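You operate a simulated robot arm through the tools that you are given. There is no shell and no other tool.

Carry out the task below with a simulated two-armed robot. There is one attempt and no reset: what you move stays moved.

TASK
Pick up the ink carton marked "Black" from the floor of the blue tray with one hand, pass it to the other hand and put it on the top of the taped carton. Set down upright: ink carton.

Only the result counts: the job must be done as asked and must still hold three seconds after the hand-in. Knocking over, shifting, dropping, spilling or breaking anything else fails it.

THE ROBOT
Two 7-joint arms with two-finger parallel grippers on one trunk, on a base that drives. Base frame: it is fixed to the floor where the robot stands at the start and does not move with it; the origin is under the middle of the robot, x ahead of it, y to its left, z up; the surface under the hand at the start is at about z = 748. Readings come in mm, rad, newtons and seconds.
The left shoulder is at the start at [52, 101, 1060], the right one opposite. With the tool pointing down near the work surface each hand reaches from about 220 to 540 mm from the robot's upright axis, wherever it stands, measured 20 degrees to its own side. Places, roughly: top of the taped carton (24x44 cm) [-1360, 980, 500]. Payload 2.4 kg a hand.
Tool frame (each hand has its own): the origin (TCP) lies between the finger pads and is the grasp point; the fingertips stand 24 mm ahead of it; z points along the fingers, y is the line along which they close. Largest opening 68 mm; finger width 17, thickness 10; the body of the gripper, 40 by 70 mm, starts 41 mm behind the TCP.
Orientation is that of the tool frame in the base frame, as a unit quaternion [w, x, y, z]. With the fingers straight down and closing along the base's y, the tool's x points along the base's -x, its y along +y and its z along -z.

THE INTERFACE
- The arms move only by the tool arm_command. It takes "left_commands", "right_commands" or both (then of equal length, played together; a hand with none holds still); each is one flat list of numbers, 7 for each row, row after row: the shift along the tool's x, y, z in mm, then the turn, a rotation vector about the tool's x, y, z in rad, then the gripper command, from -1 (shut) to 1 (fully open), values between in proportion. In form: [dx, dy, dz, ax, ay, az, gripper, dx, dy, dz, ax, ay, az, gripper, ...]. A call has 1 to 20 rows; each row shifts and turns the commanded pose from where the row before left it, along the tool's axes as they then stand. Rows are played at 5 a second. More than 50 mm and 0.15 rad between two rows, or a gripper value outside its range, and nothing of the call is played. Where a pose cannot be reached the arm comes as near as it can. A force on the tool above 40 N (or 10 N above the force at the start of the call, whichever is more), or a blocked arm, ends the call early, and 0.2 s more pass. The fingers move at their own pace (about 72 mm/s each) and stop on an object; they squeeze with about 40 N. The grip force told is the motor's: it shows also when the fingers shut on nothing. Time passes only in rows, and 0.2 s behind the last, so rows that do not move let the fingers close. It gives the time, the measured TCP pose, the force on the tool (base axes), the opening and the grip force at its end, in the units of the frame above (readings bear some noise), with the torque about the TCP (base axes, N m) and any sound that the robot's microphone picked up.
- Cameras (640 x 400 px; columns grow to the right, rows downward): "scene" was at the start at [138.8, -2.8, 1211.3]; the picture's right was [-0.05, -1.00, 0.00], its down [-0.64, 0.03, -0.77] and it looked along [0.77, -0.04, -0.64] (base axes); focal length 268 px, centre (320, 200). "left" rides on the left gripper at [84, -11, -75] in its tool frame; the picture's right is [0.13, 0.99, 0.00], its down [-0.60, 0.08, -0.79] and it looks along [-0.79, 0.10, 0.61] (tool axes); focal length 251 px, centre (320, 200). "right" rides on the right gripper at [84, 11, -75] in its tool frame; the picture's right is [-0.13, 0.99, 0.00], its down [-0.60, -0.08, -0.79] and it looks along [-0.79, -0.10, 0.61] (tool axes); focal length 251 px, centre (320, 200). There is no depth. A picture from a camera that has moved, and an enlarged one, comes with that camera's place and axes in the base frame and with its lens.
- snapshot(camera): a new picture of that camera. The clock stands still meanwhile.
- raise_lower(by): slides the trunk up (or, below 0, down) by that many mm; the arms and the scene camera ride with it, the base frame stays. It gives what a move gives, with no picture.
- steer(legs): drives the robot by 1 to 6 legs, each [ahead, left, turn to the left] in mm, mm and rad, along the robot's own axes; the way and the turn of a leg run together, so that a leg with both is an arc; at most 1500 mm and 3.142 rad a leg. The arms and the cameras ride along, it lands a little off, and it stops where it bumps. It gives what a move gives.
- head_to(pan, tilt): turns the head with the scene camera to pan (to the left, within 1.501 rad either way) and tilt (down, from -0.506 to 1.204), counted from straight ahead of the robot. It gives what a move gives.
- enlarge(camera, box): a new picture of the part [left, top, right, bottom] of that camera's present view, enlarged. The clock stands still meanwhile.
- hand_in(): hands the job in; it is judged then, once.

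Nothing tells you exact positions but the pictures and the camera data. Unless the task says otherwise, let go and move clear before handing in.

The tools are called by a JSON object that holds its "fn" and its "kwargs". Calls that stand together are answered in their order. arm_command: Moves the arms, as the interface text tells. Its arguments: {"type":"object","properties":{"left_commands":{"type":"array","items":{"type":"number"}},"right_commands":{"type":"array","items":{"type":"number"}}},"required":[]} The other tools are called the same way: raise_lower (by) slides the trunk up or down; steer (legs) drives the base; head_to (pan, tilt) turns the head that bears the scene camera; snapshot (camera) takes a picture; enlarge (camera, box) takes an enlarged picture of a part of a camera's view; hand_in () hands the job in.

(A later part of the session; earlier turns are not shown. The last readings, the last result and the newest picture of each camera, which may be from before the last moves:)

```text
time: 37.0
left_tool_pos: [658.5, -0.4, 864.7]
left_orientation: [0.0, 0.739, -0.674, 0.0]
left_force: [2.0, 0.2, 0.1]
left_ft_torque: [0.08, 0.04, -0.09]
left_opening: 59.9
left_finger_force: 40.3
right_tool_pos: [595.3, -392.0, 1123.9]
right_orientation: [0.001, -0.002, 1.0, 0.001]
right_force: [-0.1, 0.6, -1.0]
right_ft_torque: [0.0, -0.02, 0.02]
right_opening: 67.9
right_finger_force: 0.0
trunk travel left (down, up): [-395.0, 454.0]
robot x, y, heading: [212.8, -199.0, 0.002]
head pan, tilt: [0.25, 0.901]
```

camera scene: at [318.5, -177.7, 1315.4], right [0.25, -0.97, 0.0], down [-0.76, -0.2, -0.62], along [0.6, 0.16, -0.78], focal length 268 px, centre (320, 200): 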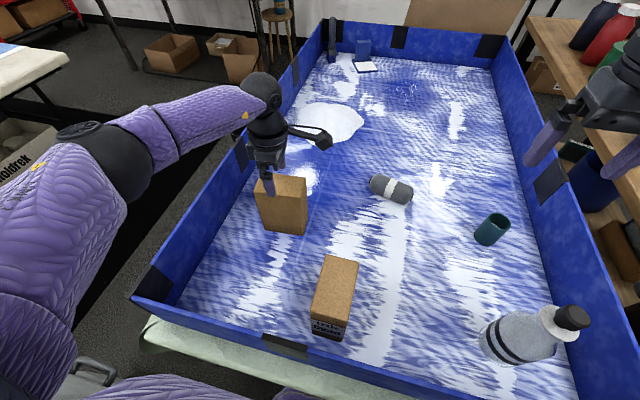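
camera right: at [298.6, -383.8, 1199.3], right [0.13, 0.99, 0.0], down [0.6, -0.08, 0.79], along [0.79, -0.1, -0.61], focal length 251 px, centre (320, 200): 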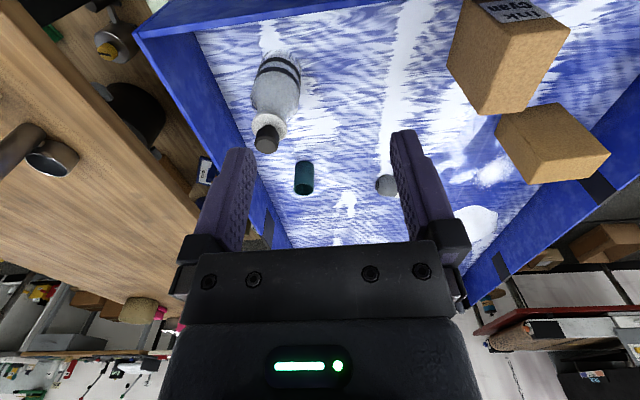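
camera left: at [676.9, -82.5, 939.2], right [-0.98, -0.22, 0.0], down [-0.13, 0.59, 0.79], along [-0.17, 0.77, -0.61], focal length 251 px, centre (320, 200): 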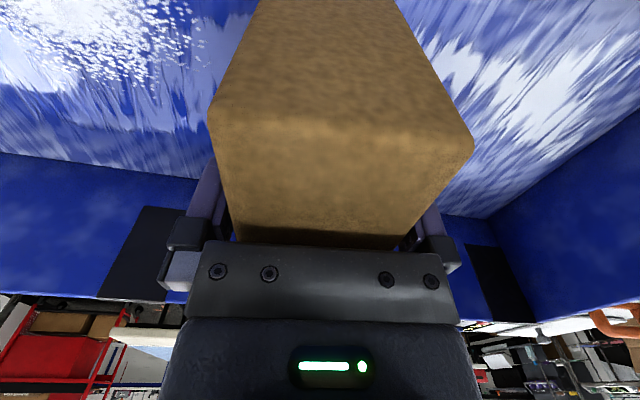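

The grip holds at 59.9 mm with 40 N. I'll lift straight up, slowly at first.

{"fn": "arm_command", "kwargs": {"left_commands": [0, 0, -10, 0, 0, 0, -1, 0, 0, -15, 0, 0, 0, -1, 0, 0, -20, 0, 0, 0, -1, 0, 0, -25, 0, 0, 0, -1, 0, 0, -30, 0, 0, 0, -1, 0, 0, -35, 0, 0, 0, -1, 0, 0, -35, 0, 0, 0, -1, 0, 0, -35, 0, 0, 0, -1, 0, 0, -20, 0, 0, 0, -1, 0, 0, 0, 0, 0, 0, -1]}}

{"fn": "snapshot", "kwargs": {"camera": "scene"}}

{"fn": "snapshot", "kwargs": {"camera": "left"}}

```text
time: 39.2
left_tool_pos: [657.3, -0.5, 1089.7]
left_orientation: [-0.001, 0.738, -0.674, 0.0]
left_force: [1.2, -0.1, -4.6]
left_ft_torque: [0.03, 0.01, -0.01]
left_opening: 59.9
left_finger_force: 39.9
right_tool_pos: [596.5, -392.0, 1123.1]
right_orientation: [-0.001, -0.002, 1.0, 0.0]
right_force: [-0.3, 0.7, 0.0]
right_ft_torque: [-0.02, 0.01, 0.01]
right_opening: 68.1
right_finger_force: 0.1
trunk travel left (down, up): [-395.0, 454.0]
robot x, y, heading: [214.3, -196.2, 0.006]
head pan, tilt: [0.25, 0.901]
```

```text
taken
camera scene: at [319.0, -177.5, 1315.3], right [0.25, -0.97, 0.0], down [-0.76, -0.2, -0.62], along [0.6, 0.16, -0.78], focal length 268 px, centre (320, 200)
```

scene: 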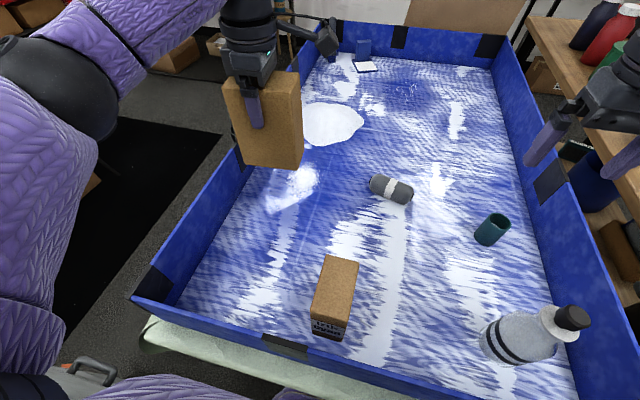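

```text
taken
camera left: at [676.0, -83.1, 1165.3], right [-0.98, -0.22, 0.0], down [-0.13, 0.59, 0.79], along [-0.17, 0.77, -0.61], focal length 251 px, centre (320, 200)
```

left: 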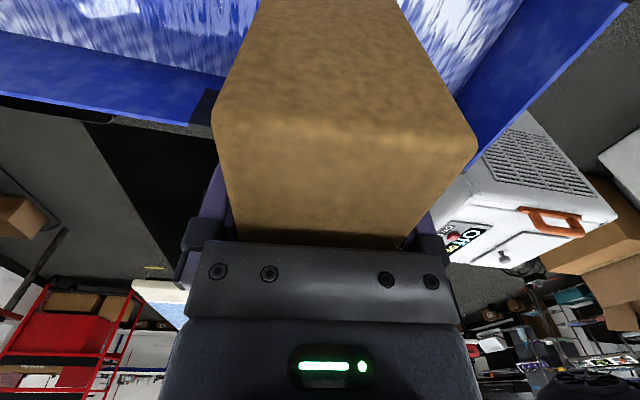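

The Black carton is lifted clear and weighs about 0.45 kg, with its bottom near z = 975 above the 890 tray walls. I'll back out to my earlier standing place.

{"fn": "steer", "kwargs": {"legs": [[-215, 0, 0]]}}

{"fn": "head_to", "kwargs": {"pan": 0.3, "tilt": 0.6}}

{"fn": "snapshot", "kwargs": {"camera": "scene"}}

```text
time: 40.8
left_tool_pos: [442.2, -3.1, 1091.0]
left_orientation: [0.0, 0.737, -0.676, 0.001]
left_force: [-0.5, -0.1, -5.4]
left_ft_torque: [0.0, -0.02, 0.03]
left_opening: 59.8
left_finger_force: 40.4
right_tool_pos: [379.9, -393.8, 1124.5]
right_orientation: [0.0, -0.001, 1.0, 0.0]
right_force: [0.0, -0.2, -0.6]
right_ft_torque: [0.02, 0.03, 0.03]
right_opening: 68.0
right_finger_force: 0.2
trunk travel left (down, up): [-395.0, 454.0]
robot x, y, heading: [-1.5, -200.2, 0.002]
head pan, tilt: [0.25, 0.901]
```

```text
time: 41.6
left_tool_pos: [443.1, -3.0, 1090.3]
left_orientation: [0.0, 0.737, -0.676, 0.0]
left_force: [0.8, 0.0, -6.1]
left_ft_torque: [0.03, -0.04, -0.04]
left_opening: 59.6
left_finger_force: 40.2
right_tool_pos: [381.3, -393.9, 1123.7]
right_orientation: [-0.001, -0.001, 1.0, 0.0]
right_force: [0.4, 0.3, -0.3]
right_ft_torque: [0.0, 0.03, -0.02]
right_opening: 67.8
right_finger_force: 0.1
trunk travel left (down, up): [-395.0, 454.0]
robot x, y, heading: [-2.3, -203.0, 0.003]
head pan, tilt: [0.3, 0.6]
```

```text
taken
camera scene: at [115.6, -171.5, 1340.1], right [0.3, -0.95, 0.0], down [-0.54, -0.17, -0.82], along [0.79, 0.25, -0.57], focal length 268 px, centre (320, 200)
```

scene: 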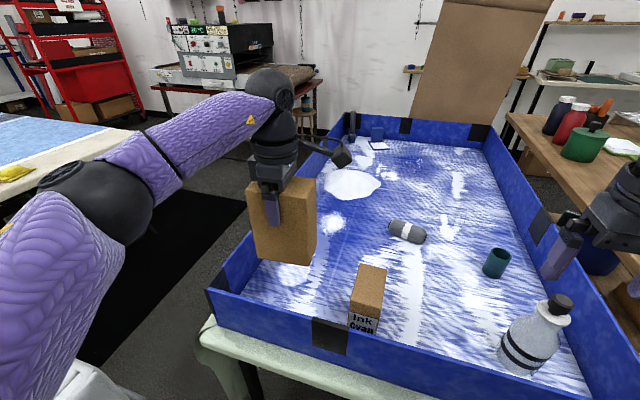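

I'll bring the carton closer to the middle and, with the right hand, turn the fingers to point left (+y) with its camera upward. The right hand will then take the carton low on its -y end, below the left fingers.

{"fn": "arm_command", "kwargs": {"left_commands": [24.4, 23.9, 0, 0, 0, 0, -1, 24.4, 23.9, 0, 0, 0, 0, -1, 24.4, 23.9, 0, 0, 0, 0, -1, 0, 0, 0, 0, 0, 0, -1]}}

{"fn": "arm_command", "kwargs": {"right_commands": [0, 0, 0, -0.1428, 0, 0, 1, 0, 0, 0, -0.1428, 0, 0, 1, 0, 0, 0, -0.1428, 0, 0, 1, 0, 0, 0, -0.1428, 0, 0, 1, 0, 0, 0, -0.1428, 0, 0, 1, 0, 0, 0, -0.1428, 0, 0, 1, 0, 0, 0, -0.1428, 0, 0, 1, 0, 0, 0, -0.1428, 0, 0, 1, 0, 0, 0, -0.1428, 0, 0, 1, 0, 0, 0, -0.1428, 0, 0, 1, 0, 0, 0, -0.1428, 0, 0, 1, 0, 0, 0, 0, 0, 0, 1]}}

{"fn": "snapshot", "kwargs": {"camera": "scene"}}

```text
time: 42.6
left_tool_pos: [379.1, -82.5, 1090.7]
left_orientation: [-0.001, 0.737, -0.676, 0.001]
left_force: [-0.1, 0.5, -5.4]
left_ft_torque: [0.04, 0.0, 0.02]
left_opening: 59.9
left_finger_force: 40.0
right_tool_pos: [381.3, -394.9, 1123.9]
right_orientation: [-0.001, -0.001, 1.0, 0.0]
right_force: [0.0, 0.6, 1.0]
right_ft_torque: [0.01, -0.01, -0.02]
right_opening: 67.9
right_finger_force: 0.0
trunk travel left (down, up): [-395.0, 454.0]
robot x, y, heading: [-3.0, -199.9, 0.012]
head pan, tilt: [0.3, 0.6]
```

```text
time: 45.2
left_tool_pos: [379.4, -82.0, 1091.2]
left_orientation: [-0.001, 0.737, -0.676, 0.0]
left_force: [0.0, -0.8, -6.3]
left_ft_torque: [0.01, 0.0, 0.0]
left_opening: 60.0
left_finger_force: 39.9
right_tool_pos: [381.0, -393.7, 1123.4]
right_orientation: [-0.001, -0.001, 0.707, 0.708]
right_force: [0.0, -0.5, -0.4]
right_ft_torque: [0.01, -0.05, -0.06]
right_opening: 68.1
right_finger_force: 0.1
trunk travel left (down, up): [-395.0, 454.0]
robot x, y, heading: [2.2, -204.3, 0.003]
head pan, tilt: [0.3, 0.6]
```

```text
taken
camera scene: at [115.5, -171.6, 1340.2], right [0.3, -0.95, 0.0], down [-0.54, -0.17, -0.82], along [0.79, 0.25, -0.57], focal length 268 px, centre (320, 200)
```

scene: 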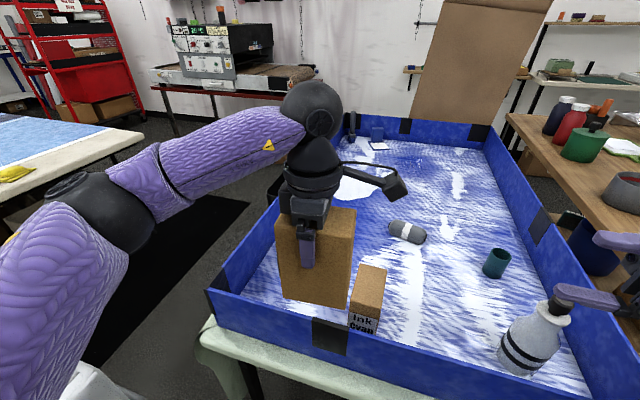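

The right fingers now point to +y. Next I roll the right hand so that the fingers close horizontally, with the camera on top.

{"fn": "arm_command", "kwargs": {"right_commands": [0, 0, 0, 0, 0, 0.1428, 1, 0, 0, 0, 0, 0, 0.1428, 1, 0, 0, 0, 0, 0, 0.1428, 1, 0, 0, 0, 0, 0, 0.1428, 1, 0, 0, 0, 0, 0, 0.1428, 1, 0, 0, 0, 0, 0, 0.1428, 1, 0, 0, 0, 0, 0, 0.1428, 1, 0, 0, 0, 0, 0, 0.1428, 1, 0, 0, 0, 0, 0, 0.1428, 1, 0, 0, 0, 0, 0, 0.1428, 1, 0, 0, 0, 0, 0, 0.1428, 1, 0, 0, 0, 0.0864, 0, 0, 1, 0, 0, 0, 0, 0, 0, 1]}}

{"fn": "snapshot", "kwargs": {"camera": "scene"}}

{"fn": "snapshot", "kwargs": {"camera": "right"}}

```text
time: 48.0
left_tool_pos: [378.7, -81.0, 1091.2]
left_orientation: [0.0, 0.737, -0.676, 0.0]
left_force: [0.6, 0.4, -6.1]
left_ft_torque: [0.0, -0.01, 0.0]
left_opening: 59.8
left_finger_force: 39.7
right_tool_pos: [380.1, -393.9, 1123.6]
right_orientation: [0.522, -0.478, -0.521, -0.477]
right_force: [0.2, -0.4, -0.7]
right_ft_torque: [-0.01, 0.01, 0.0]
right_opening: 68.1
right_finger_force: 0.0
trunk travel left (down, up): [-395.0, 454.0]
robot x, y, heading: [-3.7, -200.0, 0.004]
head pan, tilt: [0.3, 0.6]
```

```text
taken
camera scene: at [115.6, -171.6, 1340.1], right [0.3, -0.95, 0.0], down [-0.54, -0.17, -0.82], along [0.79, 0.25, -0.57], focal length 268 px, centre (320, 200)
```

scene: 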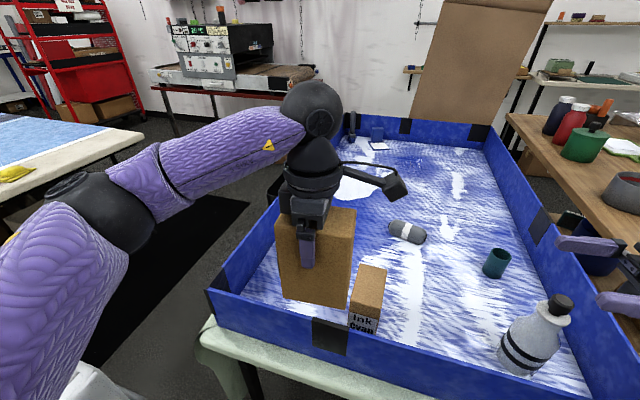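

```text
taken
camera right: at [398.7, -467.8, 1208.1], right [0.99, 0.09, -0.13], down [-0.01, -0.8, -0.6], along [-0.16, 0.6, -0.79], focal length 251 px, centre (320, 200)
```

right: 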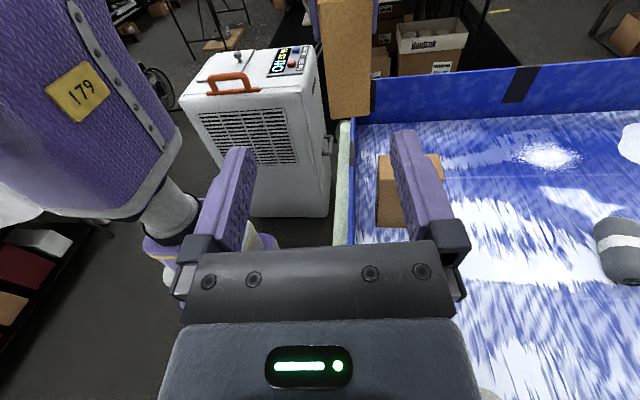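

Both grippers are oriented for the pass. I'll raise the trunk a little for clearance over the bottle, then bring the right hand to a pre-grasp point beside the carton's -y end.

{"fn": "raise_lower", "kwargs": {"by": 60}}

{"fn": "arm_command", "kwargs": {"right_commands": [0, 6.5, 39.6, 0, 0, 0, 1, 0, 6.5, 39.6, 0, 0, 0, 1, 0, 6.5, 39.6, 0, 0, 0, 1, 0, 6.5, 39.6, 0, 0, 0, 1, -35.2, 0, 0, 0, 0, 0, 1, -35.2, 0, 0, 0, 0, 0, 1, -35.2, 0, 0, 0, 0, 0, 1, 0, 0, 0, 0, 0, 0, 1]}}

{"fn": "snapshot", "kwargs": {"camera": "right"}}

{"fn": "snapshot", "kwargs": {"camera": "scene"}}

{"fn": "snapshot", "kwargs": {"camera": "left"}}

```text
time: 49.0
left_tool_pos: [379.0, -82.6, 1150.6]
left_orientation: [0.0, 0.737, -0.676, 0.001]
left_force: [-0.3, 0.2, -6.7]
left_ft_torque: [0.04, 0.02, 0.03]
left_opening: 59.8
left_finger_force: 39.7
right_tool_pos: [379.9, -394.3, 1183.6]
right_orientation: [0.522, -0.479, -0.521, -0.477]
right_force: [-0.7, -0.5, -0.5]
right_ft_torque: [0.04, 0.0, 0.02]
right_opening: 67.8
right_finger_force: 0.0
trunk travel left (down, up): [-455.0, 394.0]
robot x, y, heading: [-1.0, -201.1, 0.005]
head pan, tilt: [0.3, 0.6]
```

```text
time: 50.8
left_tool_pos: [377.9, -83.2, 1150.7]
left_orientation: [-0.001, 0.737, -0.676, 0.001]
left_force: [0.2, 0.4, -5.6]
left_ft_torque: [0.0, 0.0, -0.03]
left_opening: 60.0
left_finger_force: 40.1
right_tool_pos: [392.3, -235.2, 1079.0]
right_orientation: [0.522, -0.478, -0.521, -0.477]
right_force: [-0.4, -0.8, 0.4]
right_ft_torque: [0.03, -0.01, 0.01]
right_opening: 68.1
right_finger_force: 0.1
trunk travel left (down, up): [-455.0, 394.0]
robot x, y, heading: [1.3, -198.8, 0.003]
head pan, tilt: [0.3, 0.6]
```

```text
taken
camera right: at [410.4, -308.2, 1162.3], right [0.99, 0.09, -0.13], down [-0.01, -0.8, -0.6], along [-0.16, 0.6, -0.79], focal length 251 px, centre (320, 200)
```

right: 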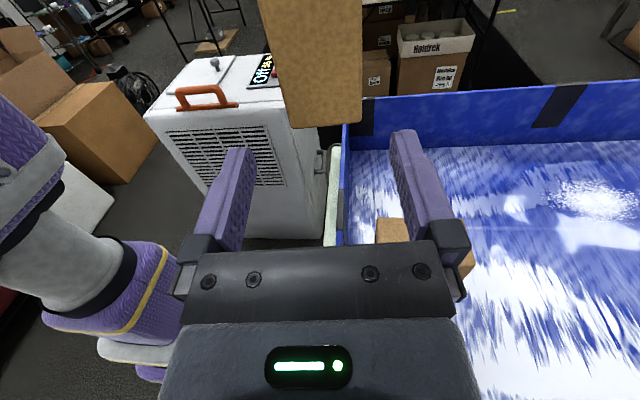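

```text
taken
camera scene: at [108.0, -171.6, 1400.5], right [0.3, -0.95, 0.0], down [-0.54, -0.17, -0.82], along [0.79, 0.25, -0.57], focal length 268 px, centre (320, 200)
```

scene: 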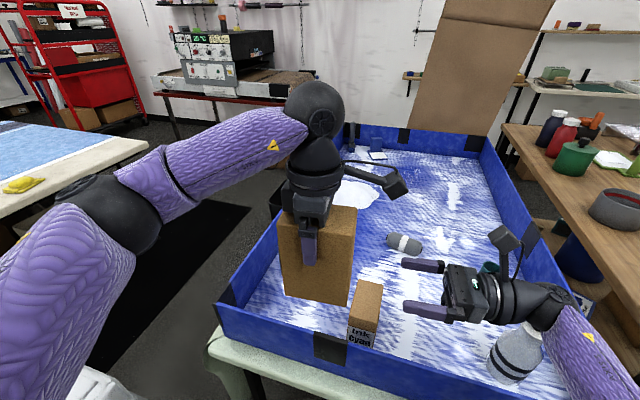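

```text
taken
camera left: at [396.5, -164.8, 1225.0], right [-0.98, -0.22, 0.0], down [-0.13, 0.59, 0.79], along [-0.17, 0.77, -0.61], focal length 251 px, centre (320, 200)
```

left: 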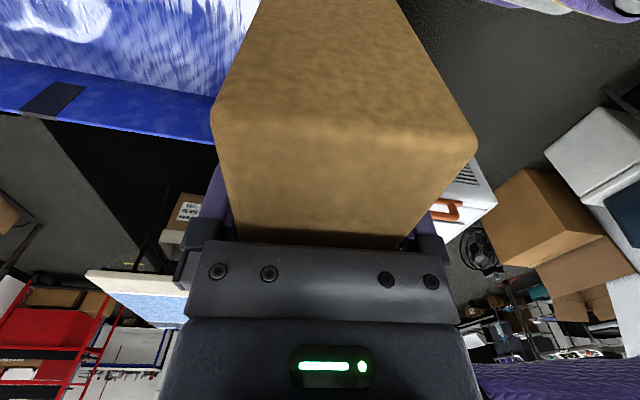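

The right fingers line up with the carton's end face within about 1 mm. I'll lower the hand 7 mm for camera clearance, advance 70 mm, then check.

{"fn": "arm_command", "kwargs": {"right_commands": [-7, -0.5, 0, 0, 0, 0, 1, 0, 0, 25, 0, 0, 0, 1, 0, 0, 25, 0, 0, 0, 1, 0, 0, 20, 0, 0, 0, 1, 0, 0, 0, 0, 0, 0, 1]}}

{"fn": "snapshot", "kwargs": {"camera": "right"}}

{"fn": "enlarge", "kwargs": {"camera": "scene", "box": [260, 80, 560, 340]}}

```text
time: 52.0
left_tool_pos: [379.1, -82.0, 1149.9]
left_orientation: [-0.001, 0.737, -0.675, 0.001]
left_force: [-0.1, -1.4, -5.9]
left_ft_torque: [0.0, 0.04, -0.03]
left_opening: 60.2
left_finger_force: 40.0
right_tool_pos: [387.2, -164.9, 1071.7]
right_orientation: [-0.522, 0.477, 0.522, 0.477]
right_force: [0.8, -0.1, 0.5]
right_ft_torque: [-0.02, -0.01, 0.01]
right_opening: 68.2
right_finger_force: 0.0
trunk travel left (down, up): [-455.0, 394.0]
robot x, y, heading: [-2.4, -199.0, -0.002]
head pan, tilt: [0.3, 0.6]
```

```text
taken
camera right: at [404.3, -238.9, 1155.8], right [0.99, 0.09, -0.13], down [-0.01, -0.8, -0.6], along [-0.16, 0.6, -0.79], focal length 251 px, centre (320, 200)
```

right: 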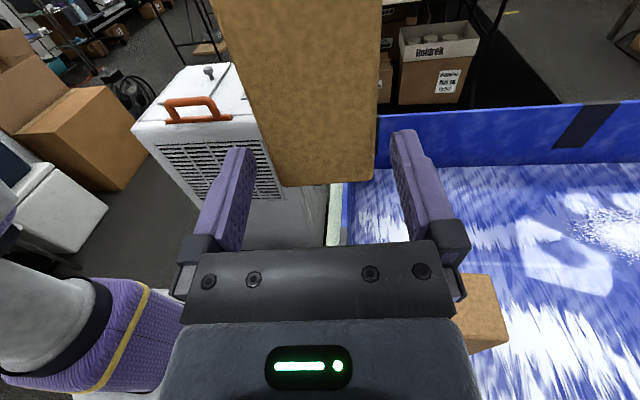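

```text
1.54 times, centred on (410, 210) of scene
camera zoom: at [108.0, -171.6, 1400.5], right [0.3, -0.95, 0.0], down [-0.54, -0.17, -0.82], along [0.79, 0.25, -0.57], focal length 413 px, centre (182, 185)
```

zoom: 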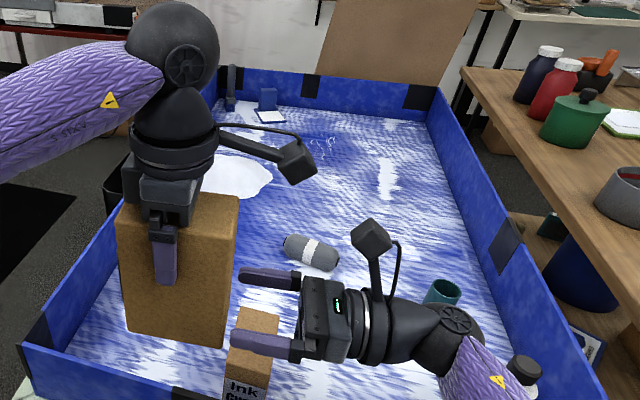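

Everything lines up and the two camera blocks have room. I'll advance the last 60 mm slowly so that the right fingers straddle the carton.

{"fn": "arm_command", "kwargs": {"right_commands": [0, 0, 15, 0, 0, 0, 1, 0, 0, 15, 0, 0, 0, 1, 0, 0, 15, 0, 0, 0, 1, 0, 0, 15, 0, 0, 0, 1, 0, 0, 0, 0, 0, 0, 1]}}

{"fn": "snapshot", "kwargs": {"camera": "right"}}

{"fn": "enlarge", "kwargs": {"camera": "scene", "box": [260, 80, 560, 340]}}

```text
time: 53.2
left_tool_pos: [379.0, -80.6, 1150.1]
left_orientation: [-0.001, 0.737, -0.676, 0.0]
left_force: [0.3, 0.6, -6.2]
left_ft_torque: [0.03, -0.01, 0.02]
left_opening: 60.0
left_finger_force: 40.2
right_tool_pos: [382.5, -105.3, 1070.9]
right_orientation: [-0.521, 0.478, 0.521, 0.478]
right_force: [-0.1, 0.7, 0.3]
right_ft_torque: [0.01, 0.0, 0.0]
right_opening: 68.1
right_finger_force: 0.0
trunk travel left (down, up): [-455.0, 394.0]
robot x, y, heading: [0.3, -201.5, 0.007]
head pan, tilt: [0.3, 0.6]
```

```text
taken
camera right: at [399.3, -178.7, 1155.7], right [0.99, 0.09, -0.13], down [-0.01, -0.8, -0.6], along [-0.16, 0.6, -0.79], focal length 251 px, centre (320, 200)
```

right: 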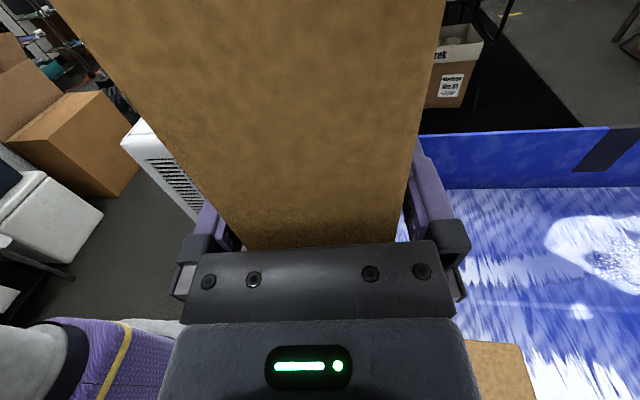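

```text
1.54 times, centred on (410, 210) of scene
camera zoom: at [108.0, -171.5, 1400.5], right [0.3, -0.95, 0.0], down [-0.54, -0.17, -0.82], along [0.79, 0.25, -0.57], focal length 413 px, centre (182, 185)
```

zoom: 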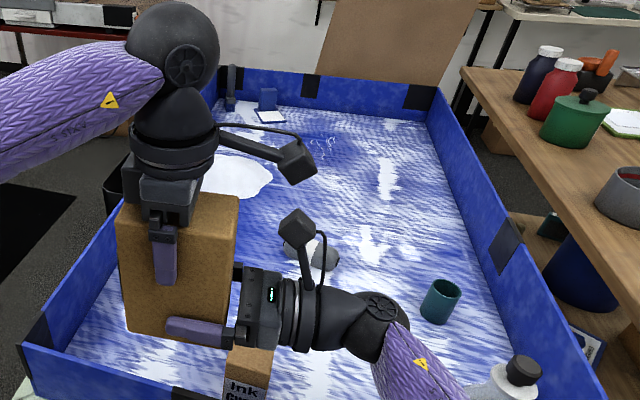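

The right fingers straddle the lower end of the carton without contact force. I'll close the right gripper while the left still holds.

{"fn": "arm_command", "kwargs": {"left_commands": [0, 0, 0, 0, 0, 0, -1, 0, 0, 0, 0, 0, 0, -1, 0, 0, 0, 0, 0, 0, -1, 0, 0, 0, 0, 0, 0, -1], "right_commands": [0, 0, 0, 0, 0, 0, -1, 0, 0, 0, 0, 0, 0, -1, 0, 0, 0, 0, 0, 0, -1, 0, 0, 0, 0, 0, 0, -1]}}

```text
time: 54.2
left_tool_pos: [378.7, -82.1, 1150.8]
left_orientation: [-0.002, 0.738, -0.675, 0.001]
left_force: [17.3, 2.9, -7.9]
left_ft_torque: [0.26, -0.7, 0.71]
left_opening: 59.9
left_finger_force: 40.1
right_tool_pos: [380.7, -104.9, 1071.3]
right_orientation: [0.522, -0.477, -0.522, -0.477]
right_force: [-16.7, -2.3, 1.3]
right_ft_torque: [0.05, -0.61, -0.35]
right_opening: 59.9
right_finger_force: 40.3
trunk travel left (down, up): [-455.0, 394.0]
robot x, y, heading: [2.3, -198.0, 0.005]
head pan, tilt: [0.3, 0.6]
```

Both hands hold the carton, with about 17 N of internal side force between them. I'll ease the right hand slightly toward -x to relieve it.

{"fn": "arm_command", "kwargs": {"left_commands": [0, 0, 0, 0, 0, 0, -1, 0, 0, 0, 0, 0, 0, -1], "right_commands": [0, -0.7, 0, 0, 0, 0, -1, 0, 0, 0, 0, 0, 0, -1]}}

```text
time: 54.8
left_tool_pos: [379.9, -83.0, 1151.2]
left_orientation: [-0.001, 0.737, -0.676, 0.001]
left_force: [13.4, 7.5, -1.4]
left_ft_torque: [-0.49, -0.46, 0.27]
left_opening: 59.9
left_finger_force: 39.6
right_tool_pos: [380.6, -104.6, 1072.0]
right_orientation: [0.522, -0.477, -0.522, -0.477]
right_force: [-13.3, -8.3, -0.2]
right_ft_torque: [1.04, -0.58, 0.11]
right_opening: 59.6
right_finger_force: 40.1
trunk travel left (down, up): [-455.0, 394.0]
robot x, y, heading: [-0.2, -200.7, 0.001]
head pan, tilt: [0.3, 0.6]
```

The residual force is small. I'll now open the left gripper while the right holds the carton.

{"fn": "arm_command", "kwargs": {"left_commands": [0, 0, 0, 0, 0, 0, 1, 0, 0, 0, 0, 0, 0, 1, 0, 0, 0, 0, 0, 0, 1], "right_commands": [0, 0, 0, 0, 0, 0, -1, 0, 0, 0, 0, 0, 0, -1, 0, 0, 0, 0, 0, 0, -1]}}

{"fn": "snapshot", "kwargs": {"camera": "left"}}

{"fn": "enlarge", "kwargs": {"camera": "scene", "box": [260, 80, 560, 340]}}

```text
time: 55.6
left_tool_pos: [378.0, -81.8, 1150.2]
left_orientation: [-0.001, 0.737, -0.676, 0.0]
left_force: [-0.1, 0.3, 0.0]
left_ft_torque: [-0.02, 0.0, 0.0]
left_opening: 67.9
left_finger_force: 0.0
right_tool_pos: [381.5, -105.3, 1072.4]
right_orientation: [0.522, -0.478, -0.521, -0.477]
right_force: [-0.5, -0.4, 0.8]
right_ft_torque: [-0.09, -0.01, -0.02]
right_opening: 59.8
right_finger_force: 39.6
trunk travel left (down, up): [-455.0, 394.0]
robot x, y, heading: [-2.7, -197.3, 0.005]
head pan, tilt: [0.3, 0.6]
```

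```text
taken
camera left: at [396.5, -164.8, 1225.0], right [-0.98, -0.21, 0.0], down [-0.13, 0.6, 0.79], along [-0.17, 0.77, -0.61], focal length 251 px, centre (320, 200)
```

left: 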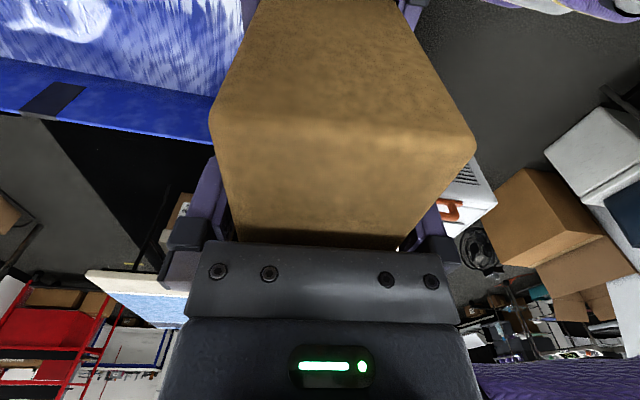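

```text
1.54 times, centred on (410, 210) of scene
camera zoom: at [108.0, -171.5, 1400.5], right [0.3, -0.95, 0.0], down [-0.54, -0.17, -0.82], along [0.79, 0.25, -0.57], focal length 413 px, centre (182, 185)
```

zoom: 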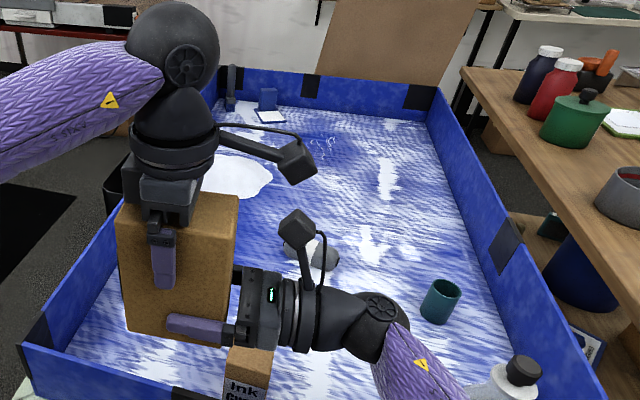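

The left hand is free and the right hand alone holds the carton. I'll withdraw the left hand straight up, then check.

{"fn": "arm_command", "kwargs": {"left_commands": [0, 0, -15, 0, 0, 0, 1, 0, 0, -20, 0, 0, 0, 1, 0, 0, -25, 0, 0, 0, 1, 0, 0, -25, 0, 0, 0, 1, 0, 0, -25, 0, 0, 0, 1]}}

{"fn": "snapshot", "kwargs": {"camera": "scene"}}

{"fn": "snapshot", "kwargs": {"camera": "right"}}

```text
time: 56.8
left_tool_pos: [378.6, -83.7, 1261.4]
left_orientation: [-0.001, 0.737, -0.676, 0.0]
left_force: [0.4, -0.4, 0.1]
left_ft_torque: [0.01, 0.01, 0.04]
left_opening: 67.9
left_finger_force: 0.1
right_tool_pos: [380.6, -104.0, 1072.0]
right_orientation: [-0.522, 0.476, 0.522, 0.477]
right_force: [0.3, 0.1, 0.1]
right_ft_torque: [-0.09, -0.02, 0.03]
right_opening: 59.9
right_finger_force: 40.0
trunk travel left (down, up): [-455.0, 394.0]
robot x, y, heading: [-2.7, -197.4, 0.005]
head pan, tilt: [0.3, 0.6]
```

```text
taken
camera scene: at [107.8, -171.6, 1400.5], right [0.3, -0.95, 0.0], down [-0.54, -0.17, -0.82], along [0.79, 0.25, -0.57], focal length 268 px, centre (320, 200)
```

scene: 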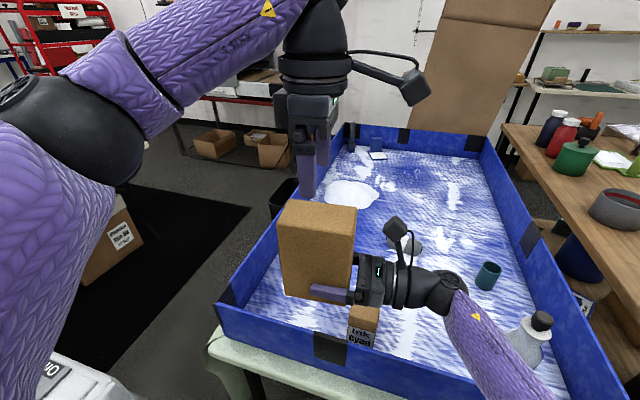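

```text
taken
camera right: at [398.4, -178.6, 1156.1], right [0.99, 0.09, -0.13], down [-0.01, -0.8, -0.6], along [-0.16, 0.6, -0.79], focal length 251 px, centre (320, 200)
```

right: 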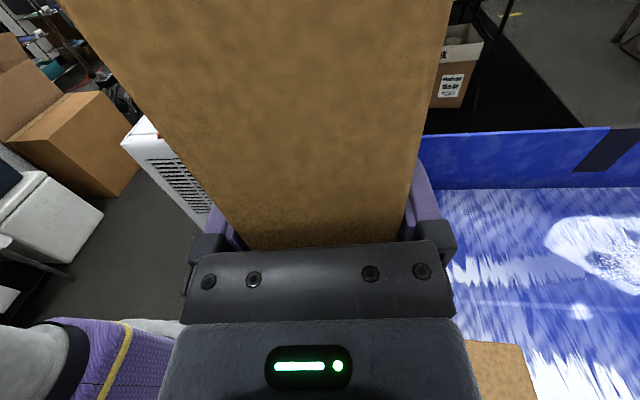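

The pass worked and the right hand holds the carton upright. I'll move the left hand aside to a natural pose and then turn the robot left in place to look for the taped carton.

{"fn": "arm_command", "kwargs": {"left_commands": [-38, 13.4, 0, 0, 0, 0, 1, -38, 13.4, 0, 0, 0, 0, 1, -38, 13.4, 0, 0, 0, 0, 1, 0, 0, 0, 0, 0, 0.15, 1, 0, 0, 0, 0, 0, 0.15, 1, 0, 0, 0, 0, 0, 0.15, 1, 0, 0, 0, 0, 0, 0.15, 1, 0, 0, 0, 0, 0, 0.15, 1, 0, 0, 0, 0, 0, 0.15, 1, 0, 0, 0, 0, 0, 0.15, 1, 0, 0, 0, 0, 0, 0.15, 1, 0, 0, 0, 0, 0, 0.15, 1, 0, 0, 0, 0, 0, 0.15, 1, 0, 0, 0, 0, 0, 0.15, 1]}}

{"fn": "head_to", "kwargs": {"pan": 1.5, "tilt": 0.4}}

{"fn": "snapshot", "kwargs": {"camera": "scene"}}

```text
time: 59.8
left_tool_pos: [327.4, 28.2, 1260.6]
left_orientation: [0.0, -0.003, 1.0, 0.0]
left_force: [-0.3, -0.2, -0.4]
left_ft_torque: [0.04, 0.02, 0.01]
left_opening: 68.1
left_finger_force: 0.0
right_tool_pos: [381.1, -104.1, 1071.9]
right_orientation: [0.522, -0.477, -0.522, -0.477]
right_force: [1.1, 0.5, -0.4]
right_ft_torque: [-0.11, -0.01, -0.03]
right_opening: 59.7
right_finger_force: 40.4
trunk travel left (down, up): [-455.0, 394.0]
robot x, y, heading: [-1.3, -196.0, 0.005]
head pan, tilt: [0.3, 0.6]
```

```text
time: 61.2
left_tool_pos: [327.2, 28.5, 1260.4]
left_orientation: [0.001, -0.004, 1.0, 0.0]
left_force: [-0.5, -0.3, -0.3]
left_ft_torque: [0.0, 0.02, -0.02]
left_opening: 68.3
left_finger_force: 0.1
right_tool_pos: [380.8, -104.7, 1071.4]
right_orientation: [-0.521, 0.478, 0.521, 0.478]
right_force: [0.2, 0.1, 0.1]
right_ft_torque: [-0.15, -0.01, 0.01]
right_opening: 60.0
right_finger_force: 40.5
trunk travel left (down, up): [-455.0, 394.0]
robot x, y, heading: [0.8, -196.6, 0.01]
head pan, tilt: [1.499, 0.4]
```

```text
taken
camera scene: at [29.9, -105.5, 1418.8], right [1.0, -0.07, 0.0], down [-0.03, -0.39, -0.92], along [0.06, 0.92, -0.39], focal length 268 px, centre (320, 200)
```

scene: 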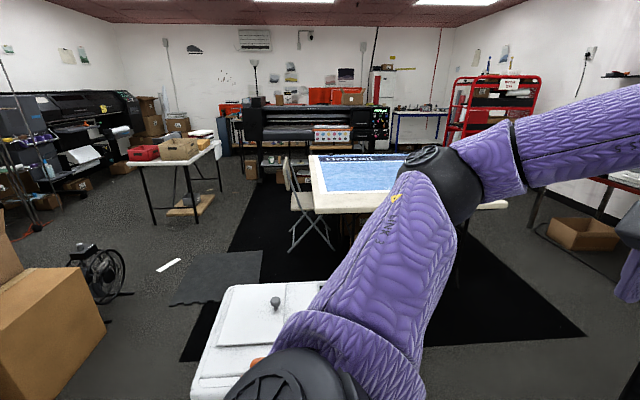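

I can see a brown carton at the far left. I'll turn left in place by about 1.2 rad and look again.

{"fn": "steer", "kwargs": {"legs": [[0, 0, 1.2]]}}

{"fn": "head_to", "kwargs": {"pan": 0.9, "tilt": 0.45}}

{"fn": "snapshot", "kwargs": {"camera": "scene"}}

{"fn": "snapshot", "kwargs": {"camera": "right"}}

```text
time: 64.6
left_tool_pos: [-86.6, 192.2, 1260.7]
left_orientation: [0.001, -0.56, 0.829, 0.0]
left_force: [-0.5, 0.0, -0.1]
left_ft_torque: [0.03, -0.02, 0.0]
left_opening: 68.1
left_finger_force: 0.0
right_tool_pos: [56.6, 189.6, 1072.0]
right_orientation: [-0.699, 0.107, 0.699, 0.107]
right_force: [0.0, -0.3, 0.0]
right_ft_torque: [-0.05, -0.08, 0.02]
right_opening: 60.1
right_finger_force: 40.2
trunk travel left (down, up): [-455.0, 394.0]
robot x, y, heading: [-2.2, -200.7, 1.184]
head pan, tilt: [1.499, 0.4]
```

```text
time: 65.6
left_tool_pos: [-85.8, 191.9, 1260.4]
left_orientation: [0.001, -0.561, 0.828, 0.001]
left_force: [0.3, 0.6, -1.0]
left_ft_torque: [0.0, -0.01, 0.02]
left_opening: 68.3
left_finger_force: 0.1
right_tool_pos: [56.6, 189.5, 1072.1]
right_orientation: [0.699, -0.106, -0.699, -0.106]
right_force: [-0.1, 0.3, 0.3]
right_ft_torque: [-0.04, -0.08, -0.01]
right_opening: 60.2
right_finger_force: 40.1
trunk travel left (down, up): [-455.0, 394.0]
robot x, y, heading: [-1.5, -197.9, 1.185]
head pan, tilt: [0.901, 0.45]
```

```text
taken
camera scene: at [-37.6, -94.8, 1414.1], right [0.87, 0.49, 0.0], down [0.21, -0.38, -0.9], along [-0.44, 0.78, -0.44], focal length 268 px, centre (320, 200)
```

scene: 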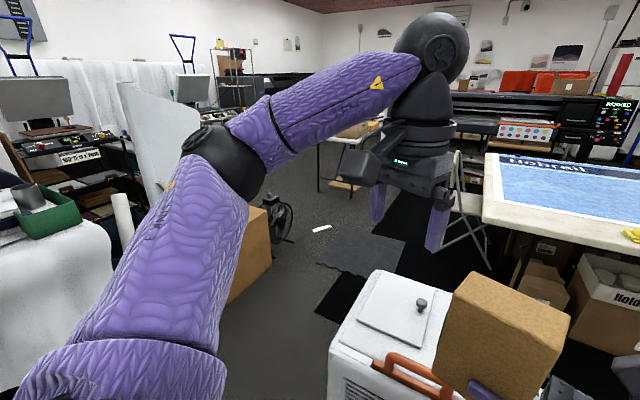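

```text
taken
camera right: at [131.7, 177.7, 1156.0], right [0.29, 0.95, -0.13], down [0.73, -0.31, -0.6], along [-0.61, 0.08, -0.79], focal length 251 px, centre (320, 200)
```

right: 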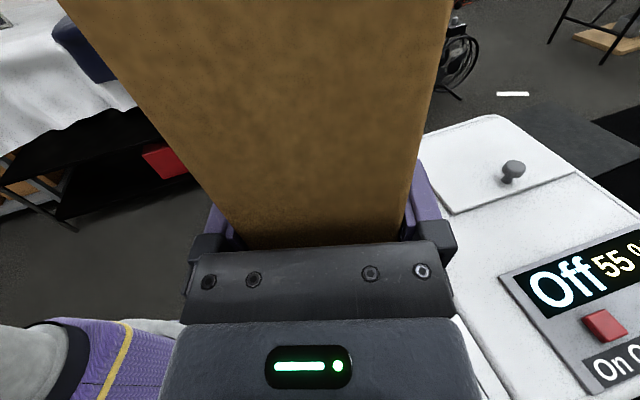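

I'll turn another 1.2 rad to face the target directly.

{"fn": "steer", "kwargs": {"legs": [[0, 0, 1.2]]}}

{"fn": "head_to", "kwargs": {"pan": 0.0, "tilt": 0.5}}

{"fn": "snapshot", "kwargs": {"camera": "scene"}}

{"fn": "snapshot", "kwargs": {"camera": "left"}}

```text
time: 69.1
left_tool_pos: [-399.1, -154.5, 1260.6]
left_orientation: [0.0, 0.938, -0.346, 0.0]
left_force: [0.2, 0.3, -0.7]
left_ft_torque: [-0.01, -0.01, 0.02]
left_opening: 68.2
left_finger_force: 0.1
right_tool_pos: [-350.9, -19.6, 1072.5]
right_orientation: [-0.629, -0.321, 0.63, -0.322]
right_force: [-0.4, 0.2, 0.2]
right_ft_torque: [0.1, -0.07, -0.01]
right_opening: 60.0
right_finger_force: 39.9
trunk travel left (down, up): [-455.0, 394.0]
robot x, y, heading: [-0.6, -200.9, 2.425]
head pan, tilt: [0.901, 0.45]
```

```text
time: 70.3
left_tool_pos: [-399.3, -155.3, 1260.2]
left_orientation: [0.0, 0.939, -0.345, -0.001]
left_force: [0.1, 0.0, -0.5]
left_ft_torque: [-0.01, 0.0, 0.02]
left_opening: 68.1
left_finger_force: 0.1
right_tool_pos: [-350.3, -19.8, 1072.0]
right_orientation: [-0.63, -0.322, 0.63, -0.322]
right_force: [0.5, -1.0, 0.4]
right_ft_torque: [0.1, -0.09, 0.01]
right_opening: 59.7
right_finger_force: 39.6
trunk travel left (down, up): [-455.0, 394.0]
robot x, y, heading: [-0.4, -198.6, 2.434]
head pan, tilt: [0.0, 0.499]
```

```text
taken
camera scene: at [-89.8, -122.6, 1409.6], right [0.65, 0.76, 0.0], down [0.36, -0.31, -0.88], along [-0.66, 0.57, -0.48], focal length 268 px, centre (320, 200)
```

scene: 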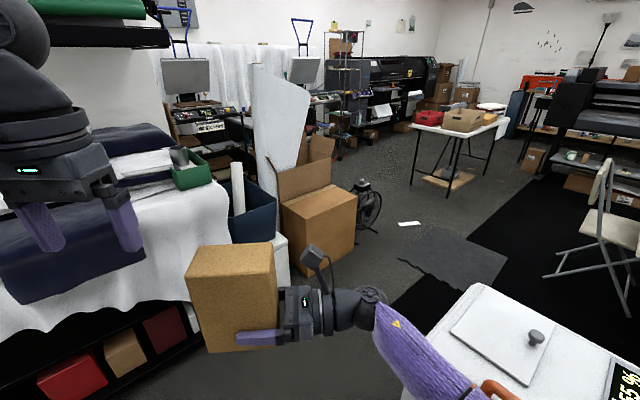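

```text
taken
camera left: at [-327.9, -202.0, 1335.1], right [-0.55, -0.84, 0.0], down [-0.51, 0.33, 0.79], along [-0.67, 0.43, -0.61], focal length 251 px, centre (320, 200)
```

left: 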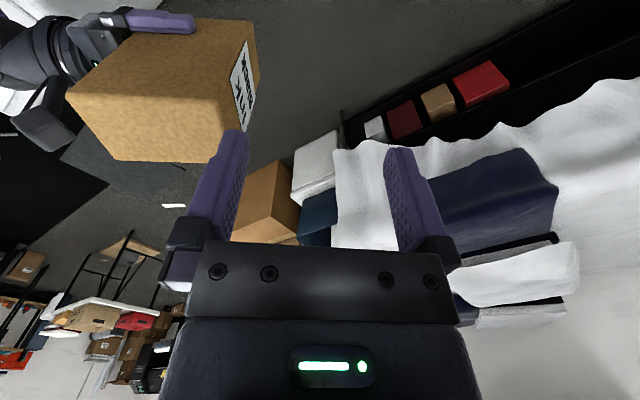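

The cartons near the target are ahead. I'll zoom in to identify the taped carton among them.

{"fn": "enlarge", "kwargs": {"camera": "scene", "box": [200, 110, 420, 290]}}

{"fn": "enlarge", "kwargs": {"camera": "left", "box": [220, 110, 440, 260]}}

```text
2.22 times, centred on (310, 200) of scene
camera zoom: at [-89.8, -122.6, 1409.6], right [0.65, 0.76, 0.0], down [0.36, -0.31, -0.88], along [-0.66, 0.57, -0.48], focal length 597 px, centre (342, 200)
```

zoom: 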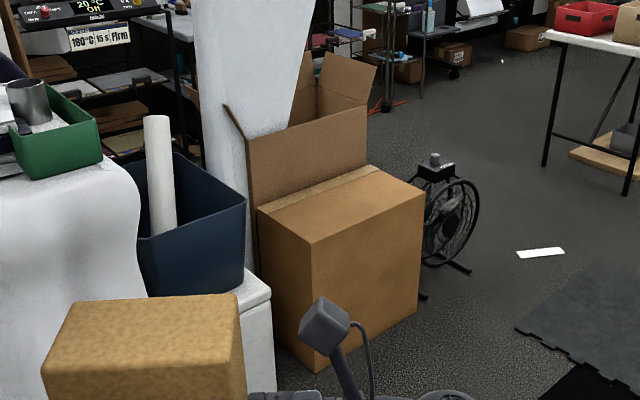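

```text
2.67 times, centred on (330, 185) of left
camera zoom: at [-327.9, -202.0, 1335.1], right [-0.55, -0.84, 0.0], down [-0.51, 0.33, 0.79], along [-0.67, 0.43, -0.61], focal length 670 px, centre (293, 240)
```

zoom: 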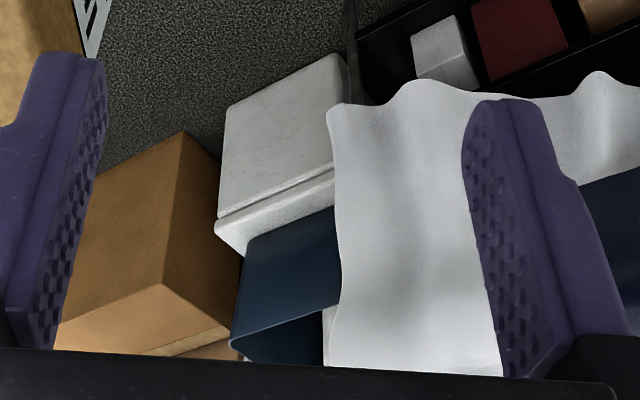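

The closed carton with the tape strip is the target: its top spans about x −1480…−1220, y 725…1200 at z ≈ 500. I'll travel round the white machine (left face x ≈ −250) and keep clear of the cloth table (x < −1000), facing +y meanwhile.

{"fn": "steer", "kwargs": {"legs": [[0, 0, -0.863], [0, 560, 0]]}}

{"fn": "head_to", "kwargs": {"pan": 0.5, "tilt": 0.6}}

{"fn": "snapshot", "kwargs": {"camera": "scene"}}

{"fn": "snapshot", "kwargs": {"camera": "left"}}

```text
time: 75.7
left_tool_pos: [-785.3, 128.1, 1261.2]
left_orientation: [-0.001, 0.71, -0.704, -0.001]
left_force: [-0.3, 0.1, -0.5]
left_ft_torque: [-0.02, 0.01, 0.02]
left_opening: 68.1
left_finger_force: 0.0
right_tool_pos: [-652.0, 179.1, 1071.8]
right_orientation: [-0.706, -0.03, 0.707, -0.032]
right_force: [-0.1, -0.3, 0.2]
right_ft_torque: [0.03, -0.11, -0.02]
right_opening: 59.9
right_finger_force: 40.0
trunk travel left (down, up): [-455.0, 394.0]
robot x, y, heading: [-557.4, -201.4, 1.577]
head pan, tilt: [0.0, 0.499]
```

```text
time: 76.6
left_tool_pos: [-783.6, 127.4, 1259.7]
left_orientation: [0.0, 0.71, -0.704, -0.001]
left_force: [1.1, -0.4, -0.5]
left_ft_torque: [-0.02, -0.02, -0.02]
left_opening: 68.2
left_finger_force: 0.0
right_tool_pos: [-650.4, 180.0, 1071.9]
right_orientation: [-0.706, -0.031, 0.707, -0.032]
right_force: [-0.3, 0.8, 1.0]
right_ft_torque: [0.04, -0.1, -0.03]
right_opening: 60.0
right_finger_force: 40.1
trunk travel left (down, up): [-455.0, 394.0]
robot x, y, heading: [-555.0, -200.5, 1.573]
head pan, tilt: [0.499, 0.6]
```

```text
taken
camera scene: at [-600.1, -97.9, 1400.5], right [0.88, 0.48, 0.0], down [0.27, -0.5, -0.82], along [-0.4, 0.72, -0.57], focal length 268 px, centre (320, 200)
```

scene: 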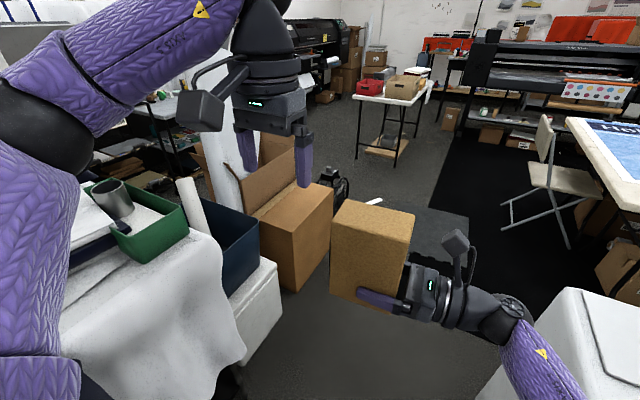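

```text
taken
camera left: at [-772.9, 43.3, 1335.1], right [-0.99, -0.14, 0.0], down [-0.08, 0.6, 0.79], along [-0.11, 0.79, -0.61], focal length 251 px, centre (320, 200)
```

left: 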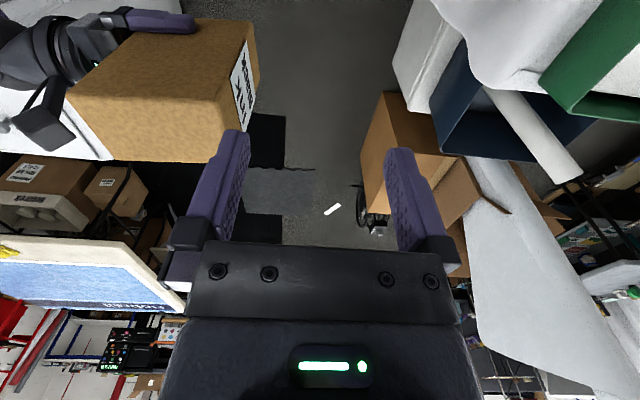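

The way ahead is clear between the machine on the right and the cloth table on the left. I'll drive ahead and slightly left.

{"fn": "steer", "kwargs": {"legs": [[650, 80, 0]]}}

{"fn": "head_to", "kwargs": {"pan": 0.9, "tilt": 0.7}}

{"fn": "snapshot", "kwargs": {"camera": "scene"}}

{"fn": "snapshot", "kwargs": {"camera": "left"}}

```text
time: 80.2
left_tool_pos: [-875.7, 775.7, 1259.5]
left_orientation: [0.0, 0.715, -0.699, -0.001]
left_force: [0.1, 0.3, -0.3]
left_ft_torque: [-0.02, 0.0, 0.01]
left_opening: 67.8
left_finger_force: 0.0
right_tool_pos: [-742.8, 829.4, 1071.7]
right_orientation: [0.706, 0.037, -0.706, 0.037]
right_force: [0.3, 0.0, 0.1]
right_ft_torque: [0.02, -0.11, 0.02]
right_opening: 59.8
right_finger_force: 40.2
trunk travel left (down, up): [-455.0, 394.0]
robot x, y, heading: [-641.2, 450.7, 1.59]
head pan, tilt: [0.499, 0.6]
```

```text
time: 81.1
left_tool_pos: [-875.6, 774.2, 1261.5]
left_orientation: [-0.001, 0.715, -0.699, 0.0]
left_force: [0.1, -0.2, -0.1]
left_ft_torque: [0.02, -0.03, 0.04]
left_opening: 68.3
left_finger_force: 0.1
right_tool_pos: [-741.9, 829.3, 1071.6]
right_orientation: [-0.706, -0.036, 0.707, -0.036]
right_force: [-0.4, 0.4, 0.1]
right_ft_torque: [0.01, -0.16, 0.01]
right_opening: 60.1
right_finger_force: 40.3
trunk travel left (down, up): [-455.0, 394.0]
robot x, y, heading: [-647.4, 448.8, 1.583]
head pan, tilt: [0.901, 0.7]
```

```text
taken
camera scene: at [-711.8, 526.4, 1391.9], right [0.61, 0.79, 0.0], down [0.51, -0.39, -0.76], along [-0.61, 0.46, -0.64], focal length 268 px, centre (320, 200)
```

scene: 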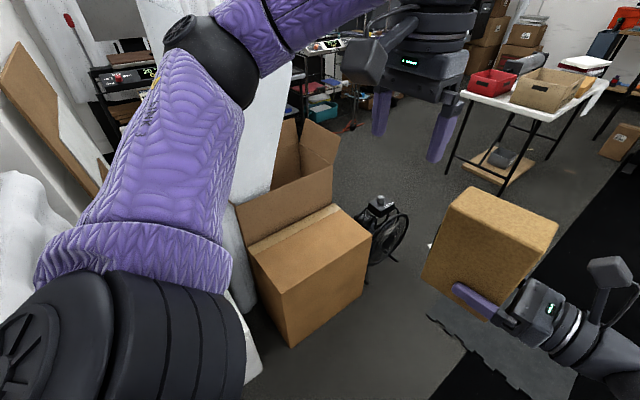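

```text
taken
camera left: at [-862.7, 690.4, 1335.1], right [-0.99, -0.15, 0.0], down [-0.09, 0.6, 0.79], along [-0.12, 0.79, -0.61], focal length 251 px, centre (320, 200)
```

left: 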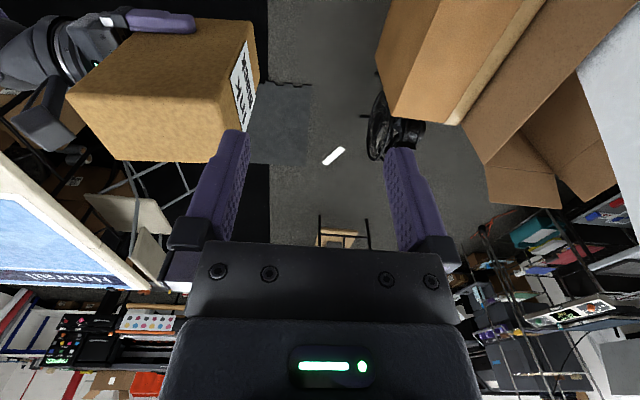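

The taped carton is now close ahead-left. I'll zoom in on its top to measure it and check what the tape strip and flap at its far edge are.

{"fn": "enlarge", "kwargs": {"camera": "scene", "box": [220, 110, 400, 350]}}

{"fn": "enlarge", "kwargs": {"camera": "left", "box": [360, 0, 640, 220]}}

```text
1.67 times, centred on (310, 230) of scene
camera zoom: at [-711.8, 526.4, 1391.9], right [0.61, 0.79, 0.0], down [0.51, -0.39, -0.76], along [-0.61, 0.46, -0.64], focal length 447 px, centre (337, 150)
```

zoom: 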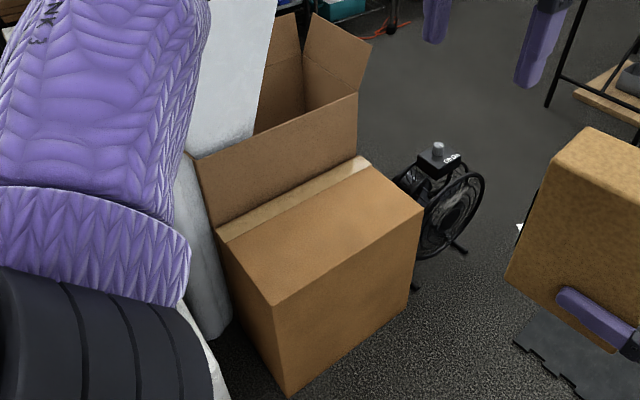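

```text
1.82 times, centred on (500, 110) of left
camera zoom: at [-862.7, 690.4, 1335.1], right [-0.99, -0.15, 0.0], down [-0.09, 0.6, 0.79], along [-0.12, 0.79, -0.61], focal length 457 px, centre (-7, 364)
```

zoom: 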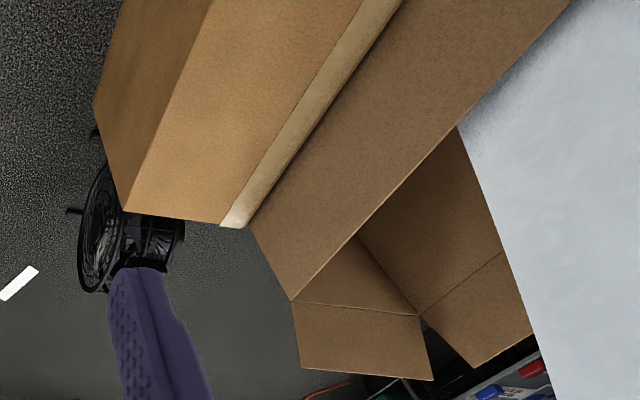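

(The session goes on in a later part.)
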